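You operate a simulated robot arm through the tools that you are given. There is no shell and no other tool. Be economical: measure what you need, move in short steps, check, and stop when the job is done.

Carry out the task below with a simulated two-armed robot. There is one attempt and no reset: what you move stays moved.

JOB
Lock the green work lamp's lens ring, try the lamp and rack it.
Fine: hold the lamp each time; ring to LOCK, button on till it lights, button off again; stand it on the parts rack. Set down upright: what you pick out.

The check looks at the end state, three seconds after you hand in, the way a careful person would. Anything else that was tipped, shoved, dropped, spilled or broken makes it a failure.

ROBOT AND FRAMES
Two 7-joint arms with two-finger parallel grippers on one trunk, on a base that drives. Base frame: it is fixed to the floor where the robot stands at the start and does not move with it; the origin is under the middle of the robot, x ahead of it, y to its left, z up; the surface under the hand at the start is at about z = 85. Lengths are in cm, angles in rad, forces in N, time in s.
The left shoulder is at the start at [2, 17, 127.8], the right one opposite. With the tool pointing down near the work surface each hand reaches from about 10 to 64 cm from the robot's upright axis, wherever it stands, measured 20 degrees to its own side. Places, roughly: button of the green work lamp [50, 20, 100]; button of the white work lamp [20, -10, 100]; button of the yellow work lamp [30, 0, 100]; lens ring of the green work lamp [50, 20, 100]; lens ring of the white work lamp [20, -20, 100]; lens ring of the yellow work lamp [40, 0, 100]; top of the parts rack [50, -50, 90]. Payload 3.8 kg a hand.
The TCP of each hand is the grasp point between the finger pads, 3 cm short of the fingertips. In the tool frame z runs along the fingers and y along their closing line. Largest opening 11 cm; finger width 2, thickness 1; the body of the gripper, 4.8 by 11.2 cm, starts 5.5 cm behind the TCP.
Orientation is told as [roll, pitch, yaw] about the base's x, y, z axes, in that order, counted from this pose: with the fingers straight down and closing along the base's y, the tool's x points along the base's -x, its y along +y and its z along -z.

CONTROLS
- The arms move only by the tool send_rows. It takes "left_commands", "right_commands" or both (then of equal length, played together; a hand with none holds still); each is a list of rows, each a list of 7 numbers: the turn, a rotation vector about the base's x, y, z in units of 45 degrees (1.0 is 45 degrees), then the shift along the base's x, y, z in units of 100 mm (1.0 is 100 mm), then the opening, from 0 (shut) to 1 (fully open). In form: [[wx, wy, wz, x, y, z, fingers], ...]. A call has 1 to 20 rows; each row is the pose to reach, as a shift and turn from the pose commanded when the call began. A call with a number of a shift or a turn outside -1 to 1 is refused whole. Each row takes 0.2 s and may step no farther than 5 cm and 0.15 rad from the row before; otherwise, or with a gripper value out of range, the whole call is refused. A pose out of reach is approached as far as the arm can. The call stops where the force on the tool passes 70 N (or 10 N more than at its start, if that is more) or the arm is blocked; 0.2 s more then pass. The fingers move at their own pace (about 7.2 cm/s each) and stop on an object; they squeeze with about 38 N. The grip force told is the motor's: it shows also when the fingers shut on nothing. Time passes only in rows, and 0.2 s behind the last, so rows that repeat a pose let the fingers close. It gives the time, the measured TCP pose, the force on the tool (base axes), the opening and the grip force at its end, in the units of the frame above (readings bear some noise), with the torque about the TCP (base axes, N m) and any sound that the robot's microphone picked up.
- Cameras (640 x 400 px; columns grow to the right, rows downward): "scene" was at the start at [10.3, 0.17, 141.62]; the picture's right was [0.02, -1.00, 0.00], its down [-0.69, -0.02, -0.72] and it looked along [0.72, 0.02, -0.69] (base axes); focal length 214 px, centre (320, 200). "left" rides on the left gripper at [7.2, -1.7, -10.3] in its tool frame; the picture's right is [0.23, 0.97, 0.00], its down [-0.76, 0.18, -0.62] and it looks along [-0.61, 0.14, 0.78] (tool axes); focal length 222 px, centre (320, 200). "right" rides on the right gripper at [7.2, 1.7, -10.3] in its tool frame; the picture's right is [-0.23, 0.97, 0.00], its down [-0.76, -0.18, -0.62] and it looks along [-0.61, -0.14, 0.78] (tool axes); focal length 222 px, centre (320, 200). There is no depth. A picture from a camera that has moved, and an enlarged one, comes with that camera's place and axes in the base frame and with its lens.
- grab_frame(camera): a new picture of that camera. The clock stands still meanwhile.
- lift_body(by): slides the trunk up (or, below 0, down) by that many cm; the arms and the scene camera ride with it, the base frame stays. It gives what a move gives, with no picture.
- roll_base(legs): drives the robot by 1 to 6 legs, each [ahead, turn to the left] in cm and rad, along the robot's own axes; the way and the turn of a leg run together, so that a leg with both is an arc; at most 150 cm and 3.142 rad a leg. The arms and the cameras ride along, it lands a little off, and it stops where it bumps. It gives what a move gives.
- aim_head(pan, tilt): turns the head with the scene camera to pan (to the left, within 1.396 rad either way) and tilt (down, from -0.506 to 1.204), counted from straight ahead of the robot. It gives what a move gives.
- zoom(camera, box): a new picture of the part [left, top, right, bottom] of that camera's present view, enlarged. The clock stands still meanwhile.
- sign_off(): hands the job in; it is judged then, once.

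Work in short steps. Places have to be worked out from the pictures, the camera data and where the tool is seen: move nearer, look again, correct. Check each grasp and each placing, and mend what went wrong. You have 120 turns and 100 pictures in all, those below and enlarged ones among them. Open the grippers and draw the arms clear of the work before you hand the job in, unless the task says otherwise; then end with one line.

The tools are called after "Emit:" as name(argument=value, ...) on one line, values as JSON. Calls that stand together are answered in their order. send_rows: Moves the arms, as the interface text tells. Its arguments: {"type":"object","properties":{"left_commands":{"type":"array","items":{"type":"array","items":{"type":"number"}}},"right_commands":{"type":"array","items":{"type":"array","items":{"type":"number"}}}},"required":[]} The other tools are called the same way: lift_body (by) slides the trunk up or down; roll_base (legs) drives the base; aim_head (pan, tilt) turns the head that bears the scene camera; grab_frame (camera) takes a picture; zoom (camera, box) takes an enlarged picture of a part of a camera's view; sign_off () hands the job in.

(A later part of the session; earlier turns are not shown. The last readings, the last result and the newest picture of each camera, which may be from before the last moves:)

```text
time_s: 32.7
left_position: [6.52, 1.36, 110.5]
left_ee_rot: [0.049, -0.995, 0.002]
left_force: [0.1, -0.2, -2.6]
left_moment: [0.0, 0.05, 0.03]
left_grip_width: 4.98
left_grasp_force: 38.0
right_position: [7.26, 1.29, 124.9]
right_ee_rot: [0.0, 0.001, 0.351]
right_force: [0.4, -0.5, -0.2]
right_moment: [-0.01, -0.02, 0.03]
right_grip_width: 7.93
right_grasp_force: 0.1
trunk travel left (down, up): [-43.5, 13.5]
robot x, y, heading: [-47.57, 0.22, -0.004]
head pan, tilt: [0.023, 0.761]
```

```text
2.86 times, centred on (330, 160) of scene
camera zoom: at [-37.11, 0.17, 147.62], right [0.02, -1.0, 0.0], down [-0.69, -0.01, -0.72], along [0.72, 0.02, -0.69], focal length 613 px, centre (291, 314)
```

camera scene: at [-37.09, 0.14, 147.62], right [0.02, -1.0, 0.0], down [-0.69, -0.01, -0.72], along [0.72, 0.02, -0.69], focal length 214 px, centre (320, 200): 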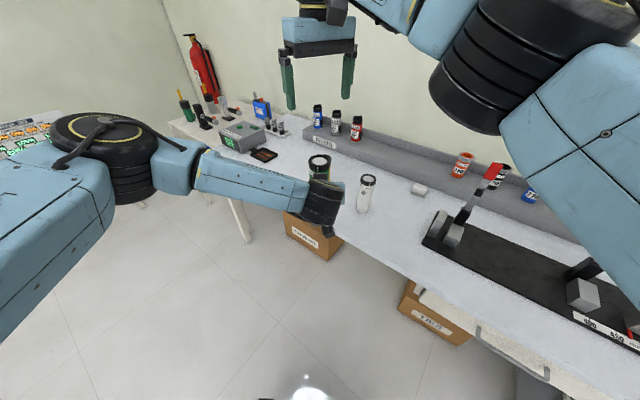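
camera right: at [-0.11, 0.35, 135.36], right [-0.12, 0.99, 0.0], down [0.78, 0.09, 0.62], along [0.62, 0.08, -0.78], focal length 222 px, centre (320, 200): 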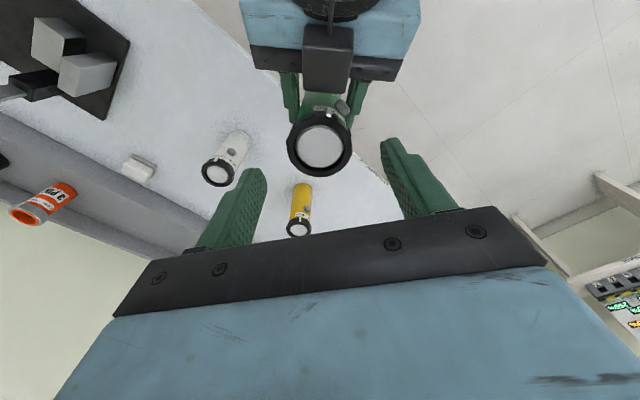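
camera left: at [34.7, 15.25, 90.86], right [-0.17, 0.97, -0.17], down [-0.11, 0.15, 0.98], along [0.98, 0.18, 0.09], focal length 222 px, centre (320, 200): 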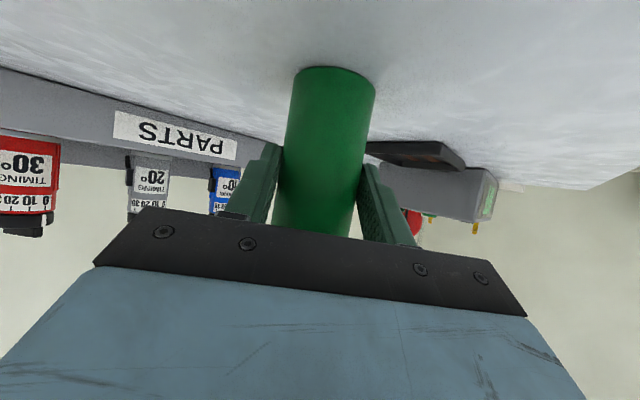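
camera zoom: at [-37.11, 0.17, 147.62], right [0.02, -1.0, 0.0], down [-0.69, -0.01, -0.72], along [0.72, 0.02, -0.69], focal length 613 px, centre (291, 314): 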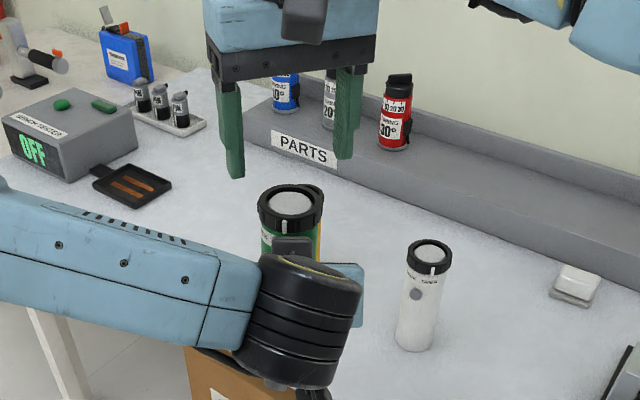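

Ring centre ≈ (7.6, 1.35); fingers straddle it. Descend to TCP z 119.4.

Emit:
send_rows(right_commands=[[0, 0, 0, 0.03, 0.01, -0.15, 0.72], [0, 0, 0, 0.03, 0.01, -0.3, 0.72], [0, 0, 0, 0.03, 0.01, -0.45, 0.72], [0, 0, 0, 0.03, 0.01, -0.55, 0.72], [0, 0, 0, 0.03, 0.01, -0.55, 0.72]])

Emit:
grab_frame(camera="right")

Emit:
zoom(camera="scene", box=[270, 110, 370, 200])

```text
time_s: 33.9
left_position: [6.6, 1.38, 110.37]
left_ee_rot: [0.047, -0.994, 0.001]
left_force: [0.2, 0.0, -3.0]
left_moment: [0.01, 0.02, 0.01]
left_grip_width: 4.94
left_grasp_force: 38.1
right_position: [7.64, 1.23, 119.47]
right_ee_rot: [0.001, -0.001, 0.35]
right_force: [0.1, -0.8, -0.2]
right_moment: [-0.02, -0.01, 0.02]
right_grip_width: 7.91
right_grasp_force: 0.1
trunk travel left (down, up): [-43.5, 13.5]
robot x, y, heading: [-47.36, 0.03, -0.005]
head pan, tilt: [0.023, 0.761]
```

```text
69 pictures are left
camera right: at [0.29, 0.47, 129.85], right [-0.12, 0.99, 0.0], down [0.78, 0.09, 0.62], along [0.62, 0.08, -0.78], focal length 222 px, centre (320, 200)
```

right: 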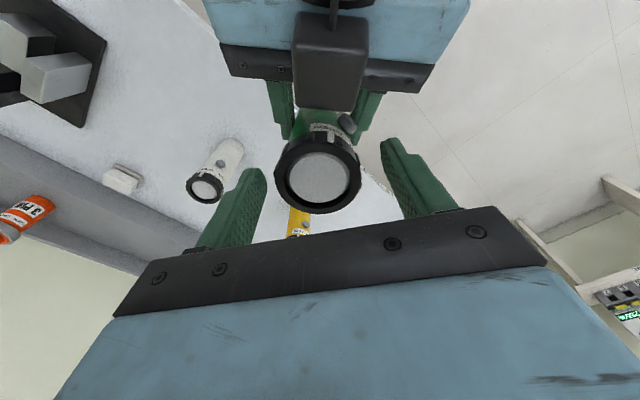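

```text
4.44 times, centred on (320, 155) of scene
camera zoom: at [-37.1, 0.15, 147.62], right [0.02, -1.0, 0.0], down [-0.69, -0.01, -0.72], along [0.72, 0.02, -0.69], focal length 953 px, centre (320, 400)
```

zoom: 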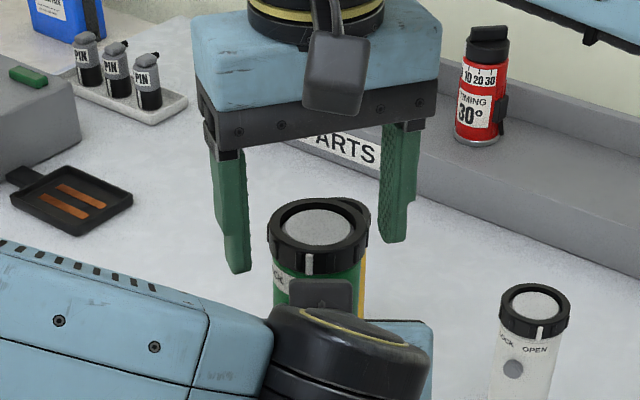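

Geometry is consistent; ring is between the pads. Close the right fingers.

Emit:
send_rows(right_commands=[[0, 0, 0, 0, 0.01, 0, 0.6], [0, 0, 0, 0, 0.01, 0, 0.5], [0, 0, 0, 0, 0.01, 0, 0.4], [0, 0, 0, 0, 0.01, 0, 0.3], [0, 0, 0, 0, 0.01, 0, 0.3]])

Emit:
zoom(camera="right", box=[240, 80, 400, 230])

```text
time_s: 35.1
left_position: [6.45, 1.5, 110.4]
left_ee_rot: [0.046, -0.996, 0.004]
left_force: [-10.1, 15.2, 1.6]
left_moment: [-1.31, -0.49, 0.23]
left_grip_width: 4.94
left_grasp_force: 37.8
right_position: [7.73, 1.25, 119.42]
right_ee_rot: [-0.005, 0.0, 0.347]
right_force: [10.7, -16.1, -0.4]
right_moment: [-0.14, -0.47, -0.08]
right_grip_width: 5.33
right_grasp_force: 38.2
trunk travel left (down, up): [-43.5, 13.5]
robot x, y, heading: [-47.45, 0.01, -0.001]
head pan, tilt: [0.023, 0.761]
```

```text
2.67 times, centred on (320, 155) of right
camera zoom: at [0.38, 0.47, 129.85], right [-0.12, 0.99, 0.0], down [0.78, 0.09, 0.62], along [0.62, 0.07, -0.78], focal length 592 px, centre (320, 320)
```

zoom: 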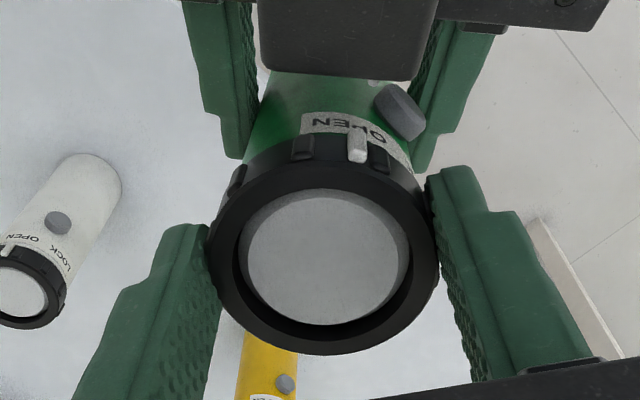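

Ring gripped (5.3 cm). Turn clockwise ~25° first, easing the small side load, and watch torque.

Emit:
send_rows(right_commands=[[0, 0, -0.1, 0.005, -0.015, 0, 0.3], [0, 0, -0.2, 0.005, -0.015, 0, 0.3], [0, 0, -0.3, 0.005, -0.015, 0, 0.3], [0, 0, -0.4, 0.005, -0.015, 0, 0.3], [0, 0, -0.5, 0.005, -0.015, 0, 0.3], [0, 0, -0.55, 0.005, -0.015, 0, 0.3]])

Emit:
zoom(camera="right", box=[240, 80, 400, 230])

Emit:
zoom(camera="scene", box=[290, 120, 350, 180])

```text
time_s: 36.5
left_position: [6.53, 1.44, 110.42]
left_ee_rot: [0.048, -0.995, 0.004]
left_force: [1.3, 7.8, -4.0]
left_moment: [-0.98, -0.03, 0.1]
left_grip_width: 4.96
left_grasp_force: 38.0
right_position: [7.74, 1.34, 119.54]
right_ee_rot: [0.002, 0.002, -0.078]
right_force: [-1.9, -7.8, 1.7]
right_moment: [0.25, 0.23, -0.03]
right_grip_width: 5.3
right_grasp_force: 38.4
trunk travel left (down, up): [-43.5, 13.5]
robot x, y, heading: [-47.24, 0.12, -0.001]
head pan, tilt: [0.023, 0.761]
```

```text
2.67 times, centred on (320, 155) of right
camera zoom: at [0.63, 3.63, 129.87], right [0.3, 0.95, 0.0], down [0.75, -0.24, 0.62], along [0.59, -0.19, -0.78], focal length 592 px, centre (320, 320)
```

zoom: 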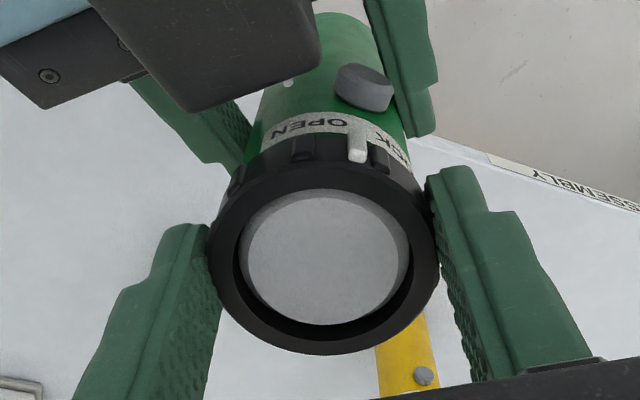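

```text
6.67 times, centred on (320, 150) of scene
camera zoom: at [-37.09, 0.16, 147.62], right [0.02, -1.0, 0.0], down [-0.69, -0.01, -0.72], along [0.72, 0.02, -0.69], focal length 1430 px, centre (320, 533)
```

zoom: 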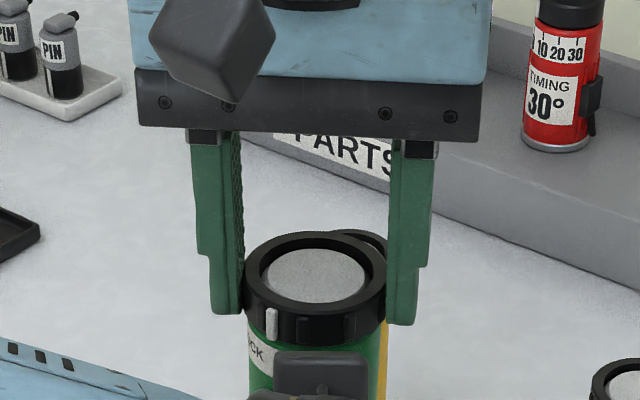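

The marker has left OPEN and moves toward LOCK. Turn another ~25°.

Emit:
send_rows(right_commands=[[0, 0, -0.1, 0, -0.01, 0, 0.3], [0, 0, -0.2, 0, -0.01, 0, 0.3], [0, 0, -0.3, 0, -0.01, 0, 0.3], [0, 0, -0.4, 0, -0.01, 0, 0.3], [0, 0, -0.5, 0, -0.01, 0, 0.3], [0, 0, -0.55, 0, -0.01, 0, 0.3]])

Emit:
zoom(camera="right", box=[240, 80, 400, 230])

Emit:
zoom(camera="scene", box=[290, 120, 350, 180])

```text
time_s: 37.9
left_position: [6.43, 1.31, 110.32]
left_ee_rot: [0.048, -0.995, -0.001]
left_force: [9.2, -14.5, -8.2]
left_moment: [0.31, 0.43, -0.21]
left_grip_width: 4.97
left_grasp_force: 37.9
right_position: [7.68, 1.25, 119.57]
right_ee_rot: [0.003, 0.002, -0.51]
right_force: [-9.3, 14.8, 6.8]
right_moment: [0.92, 0.46, 0.08]
right_grip_width: 5.31
right_grasp_force: 37.6
trunk travel left (down, up): [-43.5, 13.5]
robot x, y, heading: [-47.69, -0.13, 0.002]
head pan, tilt: [0.023, 0.761]
```

```text
2.67 times, centred on (320, 155) of right
camera zoom: at [2.18, 6.33, 129.87], right [0.67, 0.74, 0.0], down [0.58, -0.53, 0.62], along [0.46, -0.42, -0.78], focal length 592 px, centre (320, 320)
```

zoom: 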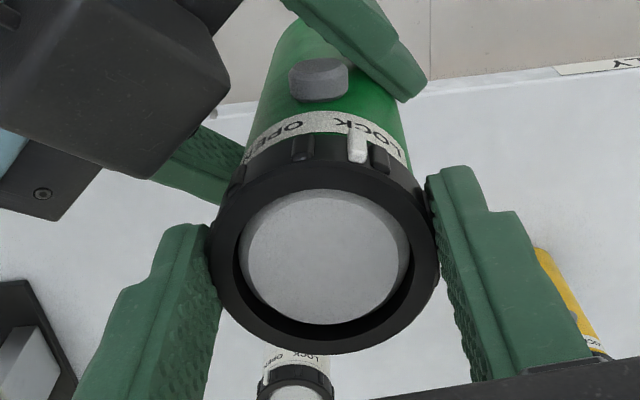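

```text
6.67 times, centred on (320, 150) of scene
camera zoom: at [-37.09, 0.16, 147.62], right [0.02, -1.0, 0.0], down [-0.69, -0.01, -0.72], along [0.72, 0.02, -0.69], focal length 1430 px, centre (320, 533)
```

zoom: 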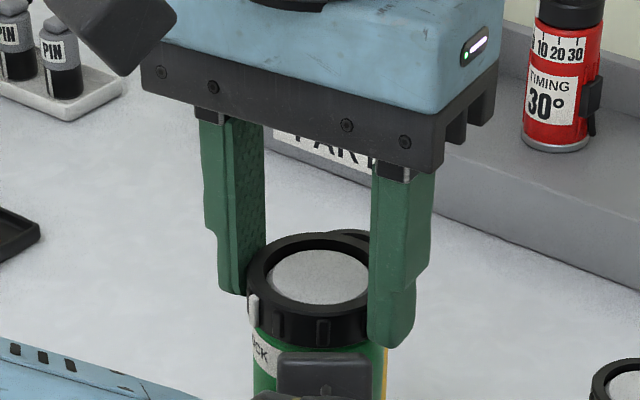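

Marker is now at the "CK" side of LOCK; ~12° more should centre it. Continue gently, easing the side load.

Emit:
send_rows(right_commands=[[0, 0, -0.07, -0.005, 0.01, -0.005, 0.3], [0, 0, -0.14, -0.005, 0.01, -0.005, 0.3], [0, 0, -0.21, -0.005, 0.01, -0.005, 0.3], [0, 0, -0.27, -0.005, 0.01, -0.005, 0.3], [0, 0, -0.27, -0.005, 0.01, -0.005, 0.3]])

Emit:
zoom(camera="right", box=[240, 80, 400, 230])

```text
time_s: 39.1
left_position: [6.48, 1.24, 110.44]
left_ee_rot: [0.045, -0.994, -0.002]
left_force: [0.5, -21.9, -8.3]
left_moment: [0.94, 0.07, -0.8]
left_grip_width: 4.97
left_grasp_force: 37.9
right_position: [7.71, 1.33, 119.4]
right_ee_rot: [0.005, 0.003, -0.724]
right_force: [-0.2, 22.6, 5.8]
right_moment: [1.04, 0.1, 0.55]
right_grip_width: 5.29
right_grasp_force: 38.1
trunk travel left (down, up): [-43.5, 13.5]
robot x, y, heading: [-47.85, -0.01, -0.004]
head pan, tilt: [0.023, 0.761]
```

```text
2.67 times, centred on (320, 155) of right
camera zoom: at [3.39, 7.39, 129.82], right [0.82, 0.58, 0.0], down [0.45, -0.64, 0.62], along [0.36, -0.5, -0.78], focal length 592 px, centre (320, 320)
```

zoom: 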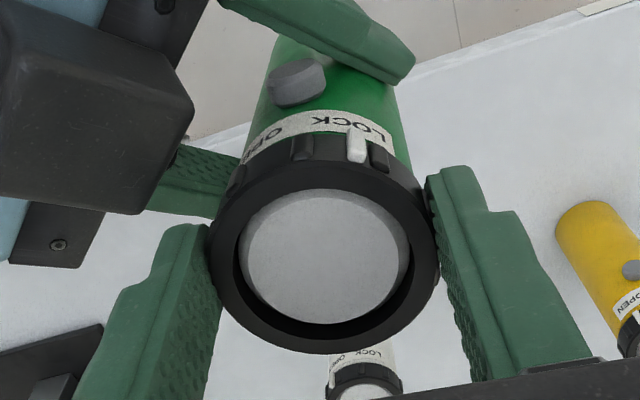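

Torque rose to 0.55 N·m and the marker is centred on LOCK: seated at its stop. Release and rise, then inspect.

Emit:
send_rows(right_commands=[[0, 0, 0, 0, 0, 0, 0.45], [0, 0, 0, 0, 0, 0, 0.65], [0, 0, 0, 0, 0, 0, 0.72], [0, 0, 0, 0, 0, 0.3, 0.72], [0, 0, 0, 0, 0, 0.6, 0.72], [0, 0, 0, 0, 0, 0.8, 0.72]])

Emit:
zoom(camera="right", box=[250, 40, 390, 180])

```text
time_s: 40.5
left_position: [6.36, 1.44, 110.49]
left_ee_rot: [0.049, -0.997, 0.0]
left_force: [-0.7, -0.4, -2.5]
left_moment: [0.0, 0.08, -0.02]
left_grip_width: 4.98
left_grasp_force: 37.7
right_position: [7.58, 1.19, 127.45]
right_ee_rot: [0.0, 0.0, -0.724]
right_force: [0.1, 0.9, 1.0]
right_moment: [0.0, -0.02, -0.04]
right_grip_width: 7.91
right_grasp_force: 0.0
trunk travel left (down, up): [-43.5, 13.5]
robot x, y, heading: [-47.33, 0.16, -0.001]
head pan, tilt: [0.023, 0.761]
```

```text
2.86 times, centred on (320, 110) of right
camera zoom: at [3.39, 7.3, 137.77], right [0.82, 0.58, 0.0], down [0.45, -0.64, 0.62], along [0.36, -0.51, -0.78], focal length 635 px, centre (320, 457)
```

zoom: 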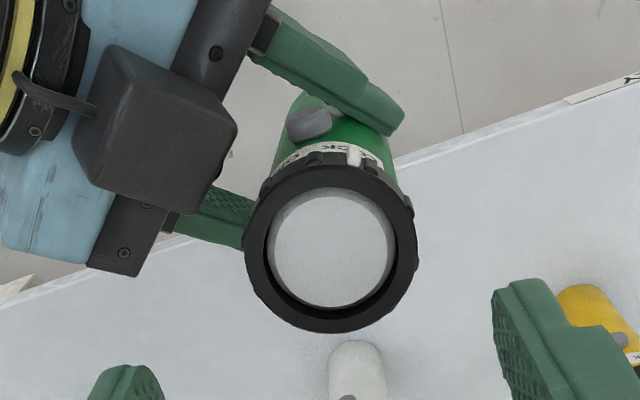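

Ring is at LOCK. The button (az ≈136°, z ≈113.7) faces the left arm's side, so I'll hand the lamp over: right hand grips the locked ring from above, left releases and presses. First re-yaw the right hand to +40°.

Emit:
send_rows(right_commands=[[0, 0, 0.18, 0, 0, 0.1, 0.72], [0, 0, 0.36, 0, 0, 0.1, 0.72], [0, 0, 0.54, 0, 0, 0.1, 0.72], [0, 0, 0.72, 0, 0, 0.1, 0.72], [0, 0, 0.9, 0, 0, 0.1, 0.72], [0, 0, 1, 0, 0, 0.1, 0.72]])

Emit:
send_rows(right_commands=[[0, 0, 0.18, 0, 0, 0, 0.72], [0, 0, 0.36, 0, 0, 0, 0.72], [0, 0, 0.54, 0, 0, 0, 0.72], [0, 0, 0.72, 0, 0, 0, 0.72], [0, 0, 0.8, 0.01, 0.01, 0, 0.72], [0, 0, 0.8, 0.01, 0.01, 0, 0.72]])

Emit:
grab_frame(camera="right")

```text
time_s: 41.9
left_position: [6.47, 1.54, 110.43]
left_ee_rot: [0.047, -0.995, 0.001]
left_force: [0.2, -0.3, -3.7]
left_moment: [0.06, 0.05, -0.02]
left_grip_width: 4.99
left_grasp_force: 38.0
right_position: [7.58, 1.22, 128.44]
right_ee_rot: [-0.001, 0.003, 0.064]
right_force: [-0.7, -0.3, -0.6]
right_moment: [0.0, 0.02, 0.0]
right_grip_width: 7.92
right_grasp_force: 0.0
trunk travel left (down, up): [-43.5, 13.5]
robot x, y, heading: [-47.87, 0.15, -0.003]
head pan, tilt: [0.023, 0.761]
```

```text
time_s: 43.3
left_position: [6.5, 1.34, 110.51]
left_ee_rot: [0.046, -0.994, 0.001]
left_force: [0.1, 0.7, -3.6]
left_moment: [-0.01, 0.06, -0.02]
left_grip_width: 5.01
left_grasp_force: 38.4
right_position: [7.74, 1.07, 128.32]
right_ee_rot: [0.0, -0.001, 0.69]
right_force: [0.7, 0.5, -0.5]
right_moment: [-0.01, 0.02, 0.01]
right_grip_width: 7.93
right_grasp_force: 0.1
trunk travel left (down, up): [-43.5, 13.5]
robot x, y, heading: [-47.54, -0.17, -0.003]
head pan, tilt: [0.023, 0.761]
```

```text
60 pictures are left
camera right: at [1.01, -2.15, 138.72], right [-0.44, 0.9, 0.0], down [0.7, 0.35, 0.62], along [0.56, 0.28, -0.78], focal length 222 px, centre (320, 200)
```

right: 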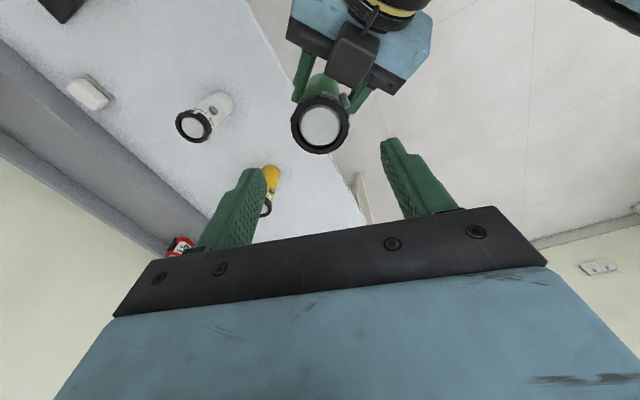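

Centred on the ring. Descend to z 119.4 and close on it.

Emit:
send_rows(right_commands=[[0, 0, 0, 0, 0.01, -0.3, 0.72], [0, 0, 0, 0, 0.01, -0.6, 0.72], [0, 0, 0, 0, 0.01, -0.8, 0.72], [0, 0, 0, 0, 0.01, -0.9, 0.72], [0, 0, 0, 0, 0.01, -0.9, 0.6], [0, 0, 0, 0, 0.01, -0.9, 0.5], [0, 0, 0, 0, 0.01, -0.9, 0.4], [0, 0, 0, 0, 0.01, -0.9, 0.3], [0, 0, 0, 0, 0.01, -0.9, 0.3]])

Emit:
grab_frame(camera="right")

```text
time_s: 45.3
left_position: [6.52, 1.36, 110.44]
left_ee_rot: [0.047, -0.994, 0.001]
left_force: [-16.8, 11.0, 4.2]
left_moment: [-0.72, -0.76, 0.02]
left_grip_width: 4.98
left_grasp_force: 37.8
right_position: [7.81, 1.16, 119.36]
right_ee_rot: [-0.003, -0.001, 0.686]
right_force: [16.4, -11.0, -4.0]
right_moment: [-0.26, -0.77, 0.1]
right_grip_width: 5.37
right_grasp_force: 38.1
trunk travel left (down, up): [-43.5, 13.5]
robot x, y, heading: [-47.16, 0.06, -0.003]
head pan, tilt: [0.023, 0.761]
```

```text
59 pictures are left
camera right: at [1.15, -1.98, 129.73], right [-0.44, 0.9, 0.0], down [0.7, 0.35, 0.62], along [0.56, 0.27, -0.78], focal length 222 px, centre (320, 200)
```

right: 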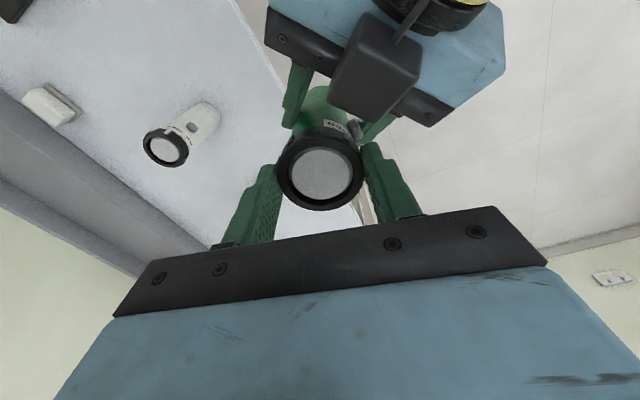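

Firm hold on the ring. Ease the side load, open the left hand and back it straight away.

Emit:
send_rows(right_commands=[[0, 0, 0, 0.01, -0.007, 0, 0.3], [0, 0, 0, 0.01, -0.007, 0, 0.3], [0, 0, 0, 0.01, -0.007, 0, 0.3], [0, 0, 0, 0.01, -0.007, 0, 0.3], [0, 0, 0, 0.01, -0.007, 0, 0.3], [0, 0, 0, 0.01, -0.007, 0, 0.3]], left_commands=[[0, 0, 0, 0, 0, 0, 0.4], [0, 0, 0, 0, 0, 0, 0.55], [0, 0, 0, 0, 0, 0, 0.7], [0, 0, 0, 0, 0, 0, 0.85], [0, 0, 0, 0, 0, 0, 1], [0, 0, 0, 0, 0, 0, 1]])

Emit:
send_rows(left_commands=[[0, 0, 0, -0.2, 0, 0, 1], [0, 0, 0, -0.4, 0.03, 0, 1], [0, 0, 0, -0.6, 0.1, 0, 1], [0, 0, 0, -0.8, 0.25, 0, 1], [0, 0, 0, -0.9, 0.5, 0, 1], [0, 0, 0, -0.9, 0.8, 0, 1], [0, 0, 0, -0.9, 1, 0, 1]])

Emit:
grab_frame(camera="scene")

Emit:
grab_frame(camera="left")

```text
time_s: 46.7
left_position: [6.5, 1.42, 110.46]
left_ee_rot: [0.047, -0.996, 0.0]
left_force: [0.5, 0.0, -0.2]
left_moment: [0.0, 0.0, 0.02]
left_grip_width: 10.99
left_grasp_force: 0.1
right_position: [7.88, 1.45, 119.44]
right_ee_rot: [-0.001, 0.001, 0.689]
right_force: [-0.5, -0.2, 0.0]
right_moment: [0.01, 0.0, 0.01]
right_grip_width: 5.4
right_grasp_force: 38.2
trunk travel left (down, up): [-43.5, 13.5]
robot x, y, heading: [-47.17, -0.24, -0.006]
head pan, tilt: [0.023, 0.761]
```

```text
time_s: 48.3
left_position: [-2.56, 11.32, 110.3]
left_ee_rot: [0.047, -0.993, 0.002]
left_force: [-0.3, 0.1, 0.4]
left_moment: [0.0, 0.01, -0.01]
left_grip_width: 11.02
left_grasp_force: 0.0
right_position: [7.94, 1.47, 119.4]
right_ee_rot: [0.001, 0.001, 0.686]
right_force: [-0.9, -0.2, 0.2]
right_moment: [-0.02, 0.01, 0.03]
right_grip_width: 5.39
right_grasp_force: 38.9
trunk travel left (down, up): [-43.5, 13.5]
robot x, y, heading: [-47.28, 0.02, -0.002]
head pan, tilt: [0.023, 0.761]
```

```text
58 pictures are left
camera scene: at [-37.11, 0.2, 147.62], right [0.02, -1.0, 0.0], down [-0.69, -0.02, -0.72], along [0.72, 0.02, -0.69], focal length 214 px, centre (320, 200)
```

scene: 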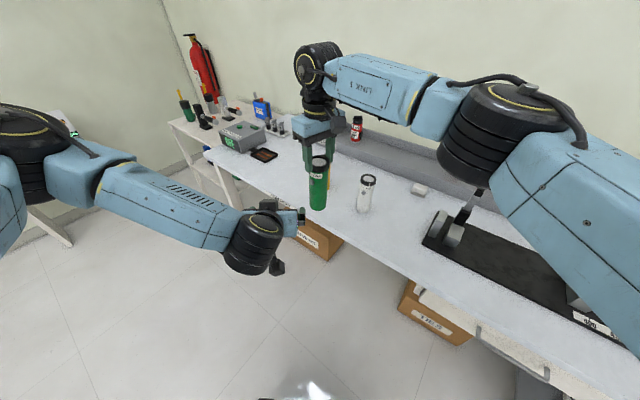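

```text
57 pictures are left
camera left: at [-15.08, 9.11, 109.83], right [-0.16, 0.97, -0.17], down [-0.11, 0.15, 0.98], along [0.98, 0.18, 0.09], focal length 222 px, centre (320, 200)
```

left: 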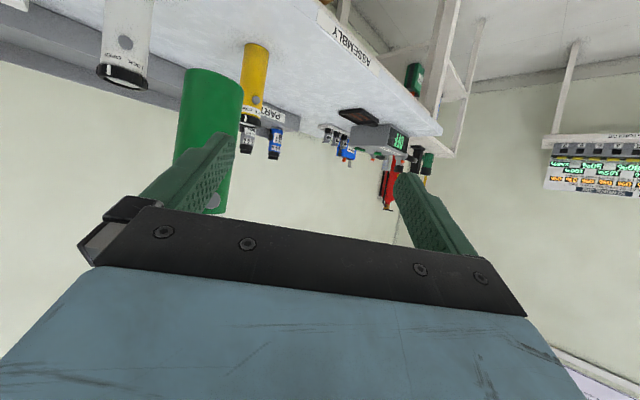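

Handover worked; lamp hangs from the right hand. Zoom to locate the button.

Emit:
zoom(camera="scene", box=[285, 110, 355, 220])

```text
3.64 times, centred on (320, 165) of scene
camera zoom: at [-37.11, 0.2, 147.62], right [0.02, -1.0, 0.0], down [-0.69, -0.02, -0.72], along [0.72, 0.02, -0.69], focal length 780 px, centre (320, 327)
```

zoom: 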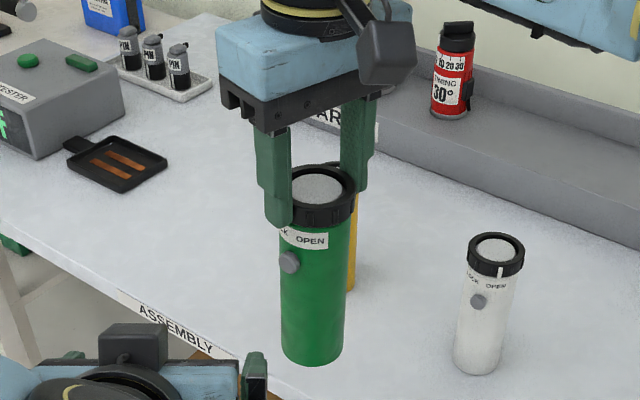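

Button face ≈ (5.4, 3.5, 113.2) facing az ≈140°. Shut the left fingers, yaw -38° so they point at it, and move to a stand-off.

Emit:
send_rows(left_commands=[[0, 0, -0.18, 0, 0, 0.1, 0.7], [0, 0, -0.36, 0, 0, 0.2, 0.4], [0, 0, -0.54, 0, 0, 0.3, 0.2], [0, 0, -0.72, 0, 0, 0.36, 0], [0, 0, -0.85, 0, 0, 0.36, 0], [0, 0, -0.85, 0.1, -0.1, 0.36, 0], [0, 0, -0.85, 0.25, -0.3, 0.36, 0], [0, 0, -0.85, 0.33, -0.42, 0.36, 0], [0, 0, -0.85, 0.33, -0.42, 0.36, 0]])

Emit:
zoom(camera="scene", box=[265, 120, 365, 200])

Emit:
grab_frame(camera="left")

```text
time_s: 50.3
left_position: [0.85, 7.22, 114.03]
left_ee_rot: [0.046, -0.994, -0.667]
left_force: [-1.1, 0.2, 0.0]
left_moment: [-0.02, -0.01, 0.04]
left_grip_width: 0.02
left_grasp_force: 37.9
left hand out of reach, approached as far as the arm can: row 2
right_position: [7.76, 1.38, 119.39]
right_ee_rot: [-0.001, 0.002, 0.69]
right_force: [-0.4, 0.2, -0.3]
right_moment: [-0.05, 0.03, 0.01]
right_grip_width: 5.38
right_grasp_force: 38.3
trunk travel left (down, up): [-43.5, 13.5]
robot x, y, heading: [-47.67, -0.32, -0.001]
head pan, tilt: [0.023, 0.761]
```

```text
5.00 times, centred on (315, 160) of scene
camera zoom: at [-37.1, 0.18, 147.62], right [0.02, -1.0, 0.0], down [-0.69, -0.01, -0.72], along [0.72, 0.02, -0.69], focal length 1072 px, centre (345, 400)
```

zoom: 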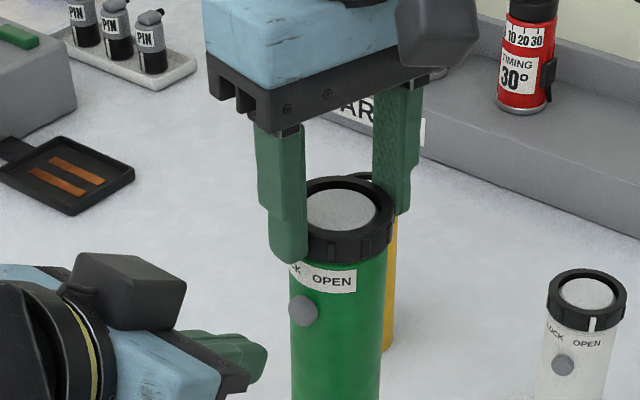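

```text
54 pictures are left
camera left: at [-10.38, 13.11, 113.49], right [0.47, 0.87, -0.17], down [0.0, 0.19, 0.98], along [0.88, -0.47, 0.09], focal length 222 px, centre (320, 200)
```

left: 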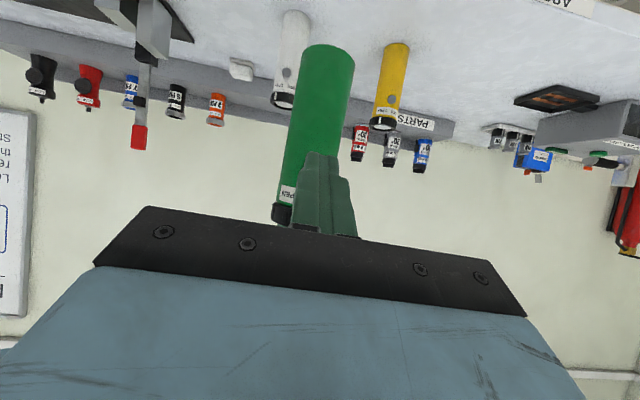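

Tip lines up with the button, ~0.6 cm low and ~2.6 cm away. Raise slightly and advance 2 cm.

Emit:
send_rows(left_commands=[[0, 0, 0, 0, 0, 0.06, 0], [0, 0, 0, 0.08, -0.06, 0.06, 0], [0, 0, 0, 0.155, -0.12, 0.06, 0], [0, 0, 0, 0.155, -0.12, 0.06, 0]])

Emit:
zoom(camera="scene", box=[275, 130, 355, 200])

```text
time_s: 51.3
left_position: [2.5, 5.99, 114.61]
left_ee_rot: [0.048, -0.995, -0.667]
left_force: [0.4, -0.2, -1.3]
left_moment: [0.02, 0.01, 0.0]
left_grip_width: 0.0
left_grasp_force: 37.9
right_position: [7.85, 1.35, 119.41]
right_ee_rot: [0.0, 0.001, 0.688]
right_force: [-0.5, -0.3, -0.1]
right_moment: [-0.02, 0.0, 0.02]
right_grip_width: 5.38
right_grasp_force: 38.3
trunk travel left (down, up): [-43.5, 13.5]
robot x, y, heading: [-47.5, -0.08, 0.001]
head pan, tilt: [0.023, 0.761]
```

```text
5.71 times, centred on (315, 165) of scene
camera zoom: at [-37.1, 0.17, 147.62], right [0.02, -1.0, 0.0], down [-0.69, -0.01, -0.72], along [0.72, 0.02, -0.69], focal length 1226 px, centre (349, 400)
```

zoom: 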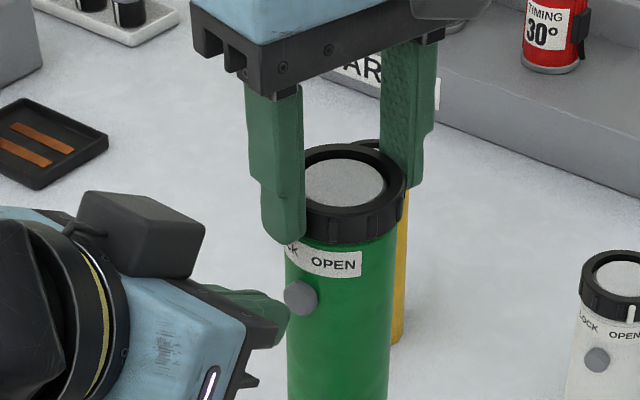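

Tip about 0.8 cm from the button and aimed at it. Advance in millimetre steps.

Emit:
send_rows(left_commands=[[0, 0, 0, 0.016, -0.012, 0, 0], [0, 0, 0, 0.032, -0.025, 0, 0], [0, 0, 0, 0.047, -0.037, 0, 0], [0, 0, 0, 0.055, -0.043, 0, 0]])

Emit:
zoom(camera="scene", box=[275, 130, 355, 200])

```text
time_s: 52.3
left_position: [2.94, 5.56, 114.6]
left_ee_rot: [0.046, -0.994, -0.666]
left_force: [0.1, 0.4, -0.5]
left_moment: [-0.01, 0.01, 0.0]
left_grip_width: 0.0
left_grasp_force: 37.9
right_position: [7.81, 1.35, 119.39]
right_ee_rot: [0.001, 0.002, 0.688]
right_force: [0.3, -0.6, -0.3]
right_moment: [0.02, 0.01, 0.01]
right_grip_width: 5.38
right_grasp_force: 38.2
trunk travel left (down, up): [-43.5, 13.5]
robot x, y, heading: [-47.48, 0.23, -0.006]
head pan, tilt: [0.023, 0.761]
```

```text
5.71 times, centred on (315, 165) of scene
camera zoom: at [-37.09, 0.15, 147.62], right [0.02, -1.0, 0.0], down [-0.69, -0.01, -0.72], along [0.72, 0.02, -0.69], focal length 1226 px, centre (349, 400)
```

zoom: 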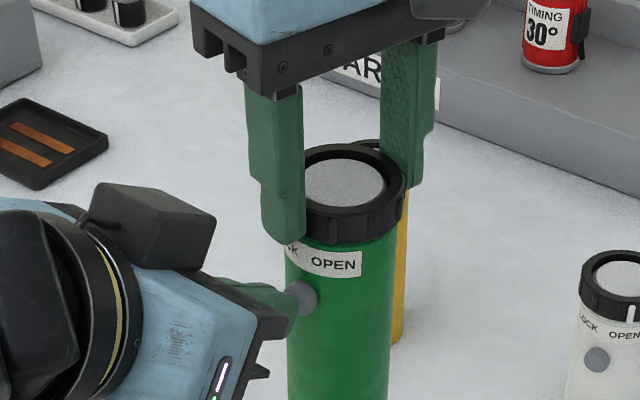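

No contact force yet; continue 0.4 cm in 1 mm steps.

Emit:
send_rows(left_commands=[[0, 0, 0, 0.008, -0.006, 0, 0], [0, 0, 0, 0.016, -0.012, 0, 0], [0, 0, 0, 0.024, -0.018, 0, 0], [0, 0, 0, 0.032, -0.025, 0, 0]])

```text
time_s: 53.3
left_position: [3.26, 5.26, 114.52]
left_ee_rot: [0.046, -0.993, -0.666]
left_force: [-1.7, 0.6, 0.3]
left_moment: [0.0, 0.01, -0.02]
left_grip_width: 0.0
left_grasp_force: 37.7
right_position: [7.78, 1.32, 119.45]
right_ee_rot: [-0.001, 0.0, 0.688]
right_force: [2.1, -1.0, -0.6]
right_moment: [-0.04, -0.09, -0.01]
right_grip_width: 5.38
right_grasp_force: 37.9
trunk travel left (down, up): [-43.5, 13.5]
robot x, y, heading: [-47.34, -0.06, -0.003]
head pan, tilt: [0.023, 0.761]
```

Light contact now (~2 N). Push another 0.3 cm and look for the light.

Emit:
send_rows(left_commands=[[0, 0, 0, 0.008, -0.006, 0, 0], [0, 0, 0, 0.016, -0.012, 0, 0], [0, 0, 0, 0.024, -0.018, 0, 0], [0, 0, 0, 0.024, -0.018, 0, 0]])

Emit:
zoom(camera="scene", box=[275, 130, 355, 200])

```text
time_s: 54.3
left_position: [3.55, 5.13, 114.64]
left_ee_rot: [0.046, -0.996, -0.666]
left_force: [-4.6, 2.9, 2.1]
left_moment: [-0.03, 0.04, -0.02]
left_grip_width: 0.0
left_grasp_force: 37.4
right_position: [7.87, 1.32, 119.4]
right_ee_rot: [0.001, 0.003, 0.688]
right_force: [4.1, -2.0, -0.6]
right_moment: [-0.16, -0.24, -0.07]
right_grip_width: 5.36
right_grasp_force: 38.6
trunk travel left (down, up): [-43.5, 13.5]
robot x, y, heading: [-47.46, 0.05, -0.001]
head pan, tilt: [0.023, 0.761]
heard: click
```

```text
5.71 times, centred on (315, 165) of scene
camera zoom: at [-37.09, 0.16, 147.62], right [0.02, -1.0, 0.0], down [-0.69, -0.01, -0.72], along [0.72, 0.02, -0.69], focal length 1226 px, centre (349, 400)
```

zoom: 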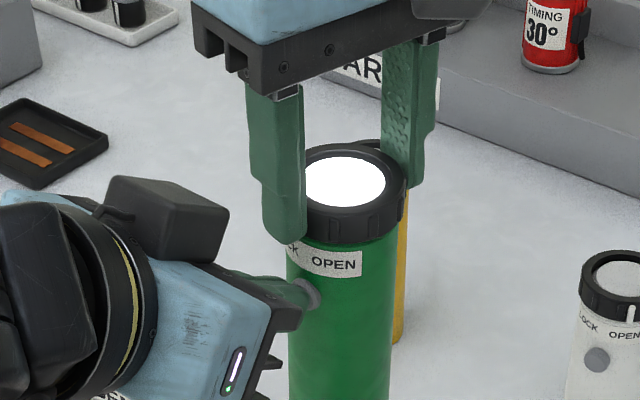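

Click, and the lens is lit. Back off 0.8 cm and see whether it stays lit (toggle) or not.

Emit:
send_rows(left_commands=[[0, 0, 0, -0.02, 0.016, 0, 0], [0, 0, 0, -0.05, 0.04, 0, 0], [0, 0, 0, -0.063, 0.05, 0, 0], [0, 0, 0, -0.063, 0.05, 0, 0]])

Emit:
zoom(camera="scene", box=[275, 130, 355, 200])

```text
time_s: 55.3
left_position: [2.84, 5.67, 114.43]
left_ee_rot: [0.046, -0.994, -0.664]
left_force: [0.6, -0.1, -0.2]
left_moment: [0.01, -0.04, 0.01]
left_grip_width: 0.0
left_grasp_force: 37.8
right_position: [7.85, 1.31, 119.36]
right_ee_rot: [0.002, 0.003, 0.687]
right_force: [-0.1, 0.8, 0.0]
right_moment: [-0.01, 0.0, 0.03]
right_grip_width: 5.39
right_grasp_force: 37.9
trunk travel left (down, up): [-43.5, 13.5]
robot x, y, heading: [-47.47, -0.1, -0.001]
head pan, tilt: [0.023, 0.761]
```

```text
5.71 times, centred on (315, 165) of scene
camera zoom: at [-37.09, 0.15, 147.62], right [0.02, -1.0, 0.0], down [-0.69, -0.01, -0.72], along [0.72, 0.02, -0.69], focal length 1226 px, centre (349, 400)
```

zoom: 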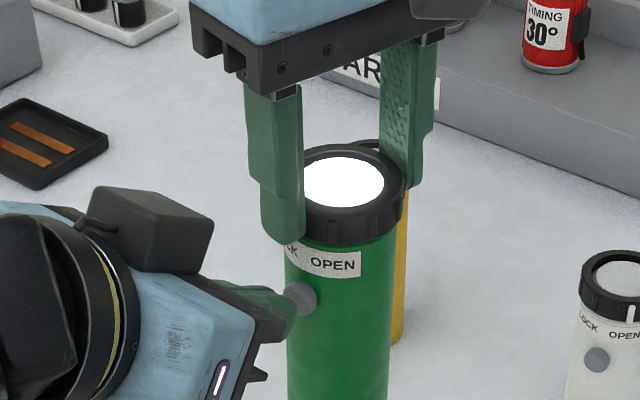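

It latches on, so it toggles. Press again the same way to switch off, then back away.

Emit:
send_rows(left_commands=[[0, 0, 0, 0.02, -0.016, 0, 0], [0, 0, 0, 0.04, -0.032, 0, 0], [0, 0, 0, 0.055, -0.043, 0, 0], [0, 0, 0, 0.063, -0.05, 0, 0], [0, 0, 0, 0.063, -0.05, 0, 0]])

Emit:
zoom(camera="scene", box=[275, 130, 355, 200])

```text
time_s: 56.5
left_position: [3.5, 5.16, 114.54]
left_ee_rot: [0.046, -0.993, -0.664]
left_force: [-4.2, 3.5, 0.3]
left_moment: [0.0, 0.06, 0.0]
left_grip_width: 0.0
left_grasp_force: 37.4
right_position: [7.79, 1.33, 119.5]
right_ee_rot: [0.0, 0.0, 0.687]
right_force: [3.5, -3.7, 0.4]
right_moment: [-0.16, -0.18, -0.01]
right_grip_width: 5.37
right_grasp_force: 38.1
trunk travel left (down, up): [-43.5, 13.5]
robot x, y, heading: [-47.66, 0.19, -0.006]
head pan, tilt: [0.023, 0.761]
heard: click
```

```text
5.71 times, centred on (315, 165) of scene
camera zoom: at [-37.1, 0.16, 147.62], right [0.02, -1.0, 0.0], down [-0.69, -0.01, -0.72], along [0.72, 0.02, -0.69], focal length 1226 px, centre (349, 400)
```

zoom: 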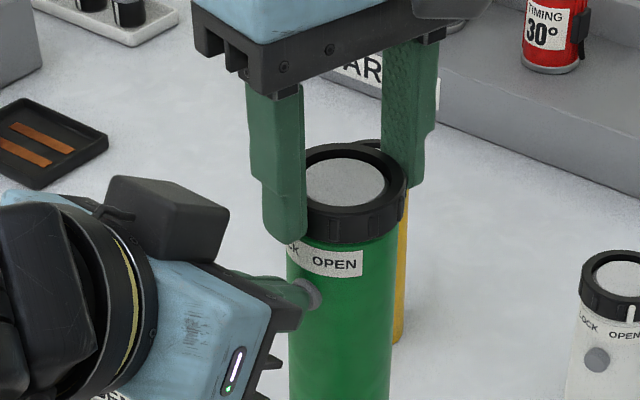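

Lamp is off again. Withdraw the left hand well to the left, and survey the rack.

Emit:
send_rows(left_commands=[[0, 0, 0, -0.1, 0.08, 0, 0], [0, 0, 0, -0.3, 0.24, 0, 0], [0, 0, 0, -0.45, 0.5, 0, 0.3], [0, 0, 0, -0.45, 0.8, 0.1, 0.3], [0, 0, 0, -0.45, 1, 0.3, 0.3]])

Emit:
send_rows(left_commands=[[0, 0, 0.15, 0, 0.3, 0.1, 0.3], [0, 0, 0.3, 0, 0.6, 0.2, 0.3], [0, 0, 0.45, 0, 0.9, 0.3, 0.3]])

Emit:
aim_head(pan=-0.4, tilt=0.6)

Emit:
grab_frame(camera="scene")

Emit:
zoom(camera="right", box=[240, 80, 400, 230])

```text
time_s: 57.7
left_position: [-1.1, 15.17, 117.59]
left_ee_rot: [0.046, -0.995, -0.667]
left_force: [0.1, 0.3, 0.4]
left_moment: [0.02, -0.01, 0.01]
left_grip_width: 3.29
left_grasp_force: 0.1
right_position: [7.85, 1.47, 119.41]
right_ee_rot: [0.0, -0.001, 0.688]
right_force: [0.2, 0.7, -0.6]
right_moment: [-0.03, 0.02, -0.04]
right_grip_width: 5.36
right_grasp_force: 38.2
trunk travel left (down, up): [-43.5, 13.5]
robot x, y, heading: [-47.26, 0.21, -0.002]
head pan, tilt: [0.023, 0.761]
```

```text
time_s: 58.5
left_position: [-1.12, 24.05, 120.55]
left_ee_rot: [0.047, -0.997, -0.309]
left_force: [0.0, 0.8, -0.2]
left_moment: [0.02, -0.01, 0.02]
left_grip_width: 3.34
left_grasp_force: 0.0
right_position: [7.78, 1.45, 119.44]
right_ee_rot: [0.0, 0.0, 0.687]
right_force: [-1.1, 0.4, 0.0]
right_moment: [-0.03, -0.06, 0.0]
right_grip_width: 5.35
right_grasp_force: 38.1
trunk travel left (down, up): [-43.5, 13.5]
robot x, y, heading: [-47.44, 0.01, -0.003]
head pan, tilt: [0.023, 0.761]
```

```text
time_s: 59.4
left_position: [-1.07, 23.95, 120.5]
left_ee_rot: [0.047, -0.995, -0.313]
left_force: [0.5, 0.9, 0.8]
left_moment: [-0.01, -0.03, 0.03]
left_grip_width: 3.3
left_grasp_force: 0.0
right_position: [7.88, 1.19, 119.31]
right_ee_rot: [0.0, 0.002, 0.688]
right_force: [0.2, 0.6, -1.2]
right_moment: [-0.02, 0.03, 0.01]
right_grip_width: 5.42
right_grasp_force: 37.9
trunk travel left (down, up): [-43.5, 13.5]
robot x, y, heading: [-47.44, -0.05, -0.002]
head pan, tilt: [-0.4, 0.6]
```

```text
48 pictures are left
camera scene: at [-37.19, -3.46, 149.0], right [-0.39, -0.92, 0.0], down [-0.52, 0.22, -0.82], along [0.76, -0.32, -0.57], focal length 214 px, centre (320, 200)
```

scene: 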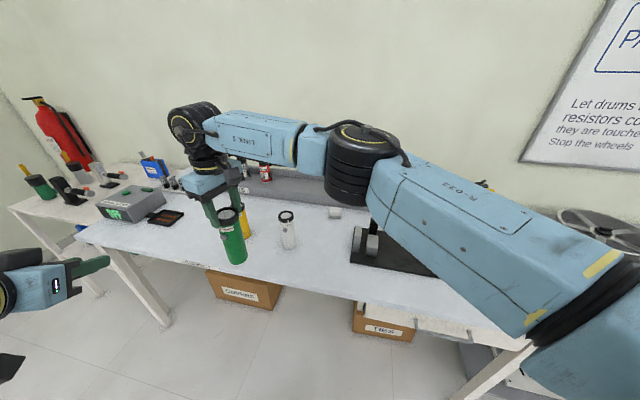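

```text
2.67 times, centred on (320, 155) of right
camera zoom: at [1.19, -1.91, 129.8], right [-0.44, 0.9, 0.0], down [0.7, 0.35, 0.62], along [0.56, 0.28, -0.78], focal length 592 px, centre (320, 320)
```

zoom: 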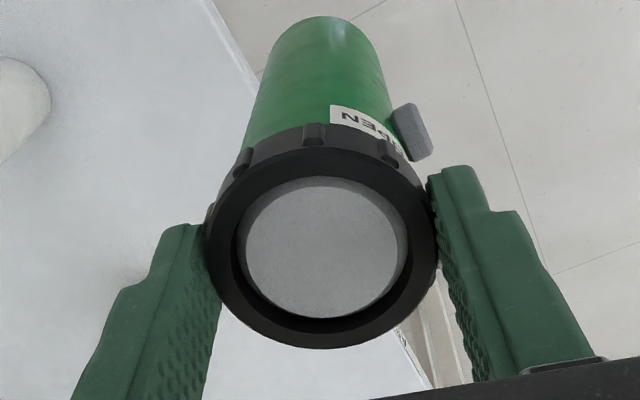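

Lamp off and ring locked, gripped firmly. From earlier views the rack runs along (-0.57,-0.82), top ≈89.5, with a free stretch between the red can and the orange jar (~(45,-48)). I raise the trunk for clearance, then drive to face the rack squarely.

Emit:
lift_body(by=10)

Emit:
roll_base(legs=[[0, 0.24], [36, 0], [0, -0.849]])

Emit:
aim_head(pan=0, tilt=0.7)

Emit:
grab_frame(camera="scene")

```text
time_s: 60.7
left_position: [-1.14, 24.05, 130.56]
left_ee_rot: [0.048, -0.996, -0.314]
left_force: [0.1, -0.5, 1.1]
left_moment: [0.0, 0.0, -0.03]
left_grip_width: 3.32
left_grasp_force: 0.0
right_position: [7.84, 1.38, 129.49]
right_ee_rot: [0.0, 0.003, 0.688]
right_force: [-0.1, -0.2, -3.5]
right_moment: [-0.03, 0.05, 0.01]
right_grip_width: 5.36
right_grasp_force: 38.0
trunk travel left (down, up): [-53.5, 3.5]
robot x, y, heading: [-47.54, -0.0, 0.0]
head pan, tilt: [-0.4, 0.6]
```

```text
time_s: 66.0
left_position: [39.06, 1.51, 130.47]
left_ee_rot: [0.047, -0.993, -0.923]
left_force: [0.7, -1.2, 0.0]
left_moment: [-0.01, -0.03, 0.03]
left_grip_width: 3.29
left_grasp_force: 0.0
right_position: [33.43, -22.29, 129.48]
right_ee_rot: [0.001, -0.001, 0.078]
right_force: [0.5, 0.2, -2.7]
right_moment: [0.0, 0.04, 0.05]
right_grip_width: 5.38
right_grasp_force: 37.8
trunk travel left (down, up): [-53.5, 3.5]
robot x, y, heading: [-12.76, 8.65, -0.614]
head pan, tilt: [-0.4, 0.6]
```

```text
time_s: 66.9
left_position: [39.0, 1.56, 130.65]
left_ee_rot: [0.047, -0.995, -0.922]
left_force: [0.4, 0.2, 0.7]
left_moment: [0.02, 0.01, -0.01]
left_grip_width: 3.31
left_grasp_force: 0.1
right_position: [33.32, -22.11, 129.47]
right_ee_rot: [0.0, 0.001, 0.077]
right_force: [0.1, 0.1, -2.8]
right_moment: [0.03, 0.03, -0.01]
right_grip_width: 5.4
right_grasp_force: 38.6
trunk travel left (down, up): [-53.5, 3.5]
robot x, y, heading: [-12.16, 8.78, -0.608]
head pan, tilt: [0.0, 0.7]
```

```text
46 pictures are left
camera scene: at [-4.05, 2.37, 158.14], right [-0.57, -0.82, 0.0], down [-0.53, 0.37, -0.76], along [0.63, -0.44, -0.64], focal length 214 px, centre (320, 200)
```

scene: 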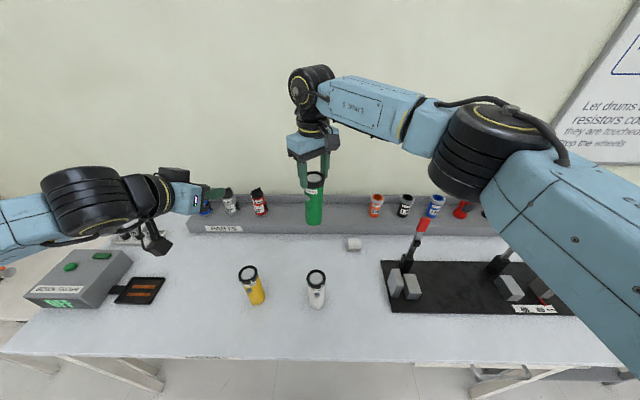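

Now square to the bench: free rack stretch lies between the red can and orange jar. Zoom in to measure it.

Emit:
zoom(camera="scene", box=[220, 150, 420, 275])

```text
3.20 times, centred on (320, 212) of scene
camera zoom: at [-4.05, 2.37, 158.14], right [-0.57, -0.82, 0.0], down [-0.53, 0.37, -0.76], along [0.63, -0.44, -0.64], focal length 686 px, centre (320, 160)
```

zoom: 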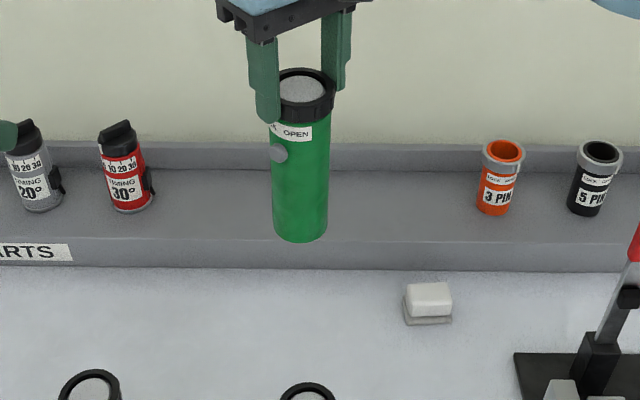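

Rack front edge at perp ≈60.5, depth 14, top ≈90; red can along -27, orange +25 — I aim for along ≈+9, ~5 cm in. Raise the left hand for clearance and drive ahead 13 cm.

Emit:
send_rows(left_commands=[[0, 0, 0, 0, 0, 0.3, 0.3], [0, 0, 0, 0, 0, 0.6, 0.3], [0, 0, 0, 0, 0, 0.9, 0.3], [0, 0, 0, 0, 0, 1, 0.3], [0, 0, 0, 0, 0, 1, 0.3]])

Emit:
roll_base(legs=[[13, 0]])

Emit:
grab_frame(camera="scene")

```text
time_s: 68.1
left_position: [39.03, 1.56, 140.57]
left_ee_rot: [0.047, -0.996, -0.924]
left_force: [-0.5, 0.1, 0.3]
left_moment: [-0.01, 0.01, -0.03]
left_grip_width: 3.28
left_grasp_force: 0.1
right_position: [33.33, -22.13, 129.35]
right_ee_rot: [0.0, 0.002, 0.077]
right_force: [-0.2, 0.3, -3.0]
right_moment: [0.01, 0.03, 0.01]
right_grip_width: 5.38
right_grasp_force: 37.7
trunk travel left (down, up): [-53.5, 3.5]
robot x, y, heading: [-12.48, 8.11, -0.611]
head pan, tilt: [0.0, 0.7]
```

```text
time_s: 69.4
left_position: [49.78, -5.87, 140.53]
left_ee_rot: [0.048, -0.997, -0.92]
left_force: [0.9, 0.7, 0.4]
left_moment: [0.03, -0.02, 0.01]
left_grip_width: 3.29
left_grasp_force: 0.0
right_position: [44.34, -29.47, 129.42]
right_ee_rot: [-0.001, -0.002, 0.081]
right_force: [-0.8, 0.1, -3.0]
right_moment: [0.02, 0.03, -0.04]
right_grip_width: 5.41
right_grasp_force: 37.9
trunk travel left (down, up): [-53.5, 3.5]
robot x, y, heading: [-2.0, 1.06, -0.607]
head pan, tilt: [0.0, 0.7]
```

```text
44 pictures are left
camera scene: at [6.81, -5.19, 158.15], right [-0.57, -0.82, 0.0], down [-0.53, 0.37, -0.77], along [0.63, -0.44, -0.64], focal length 214 px, centre (320, 200)
```

scene: 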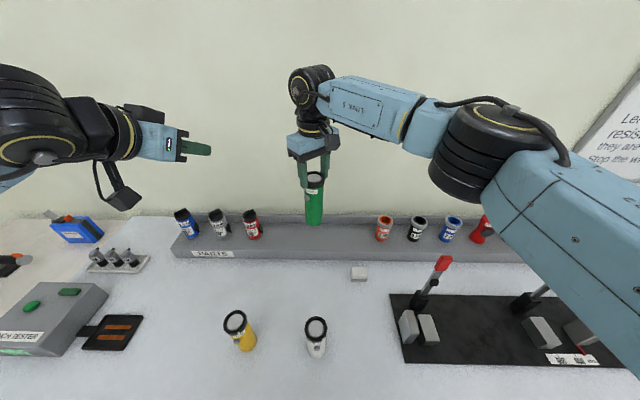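

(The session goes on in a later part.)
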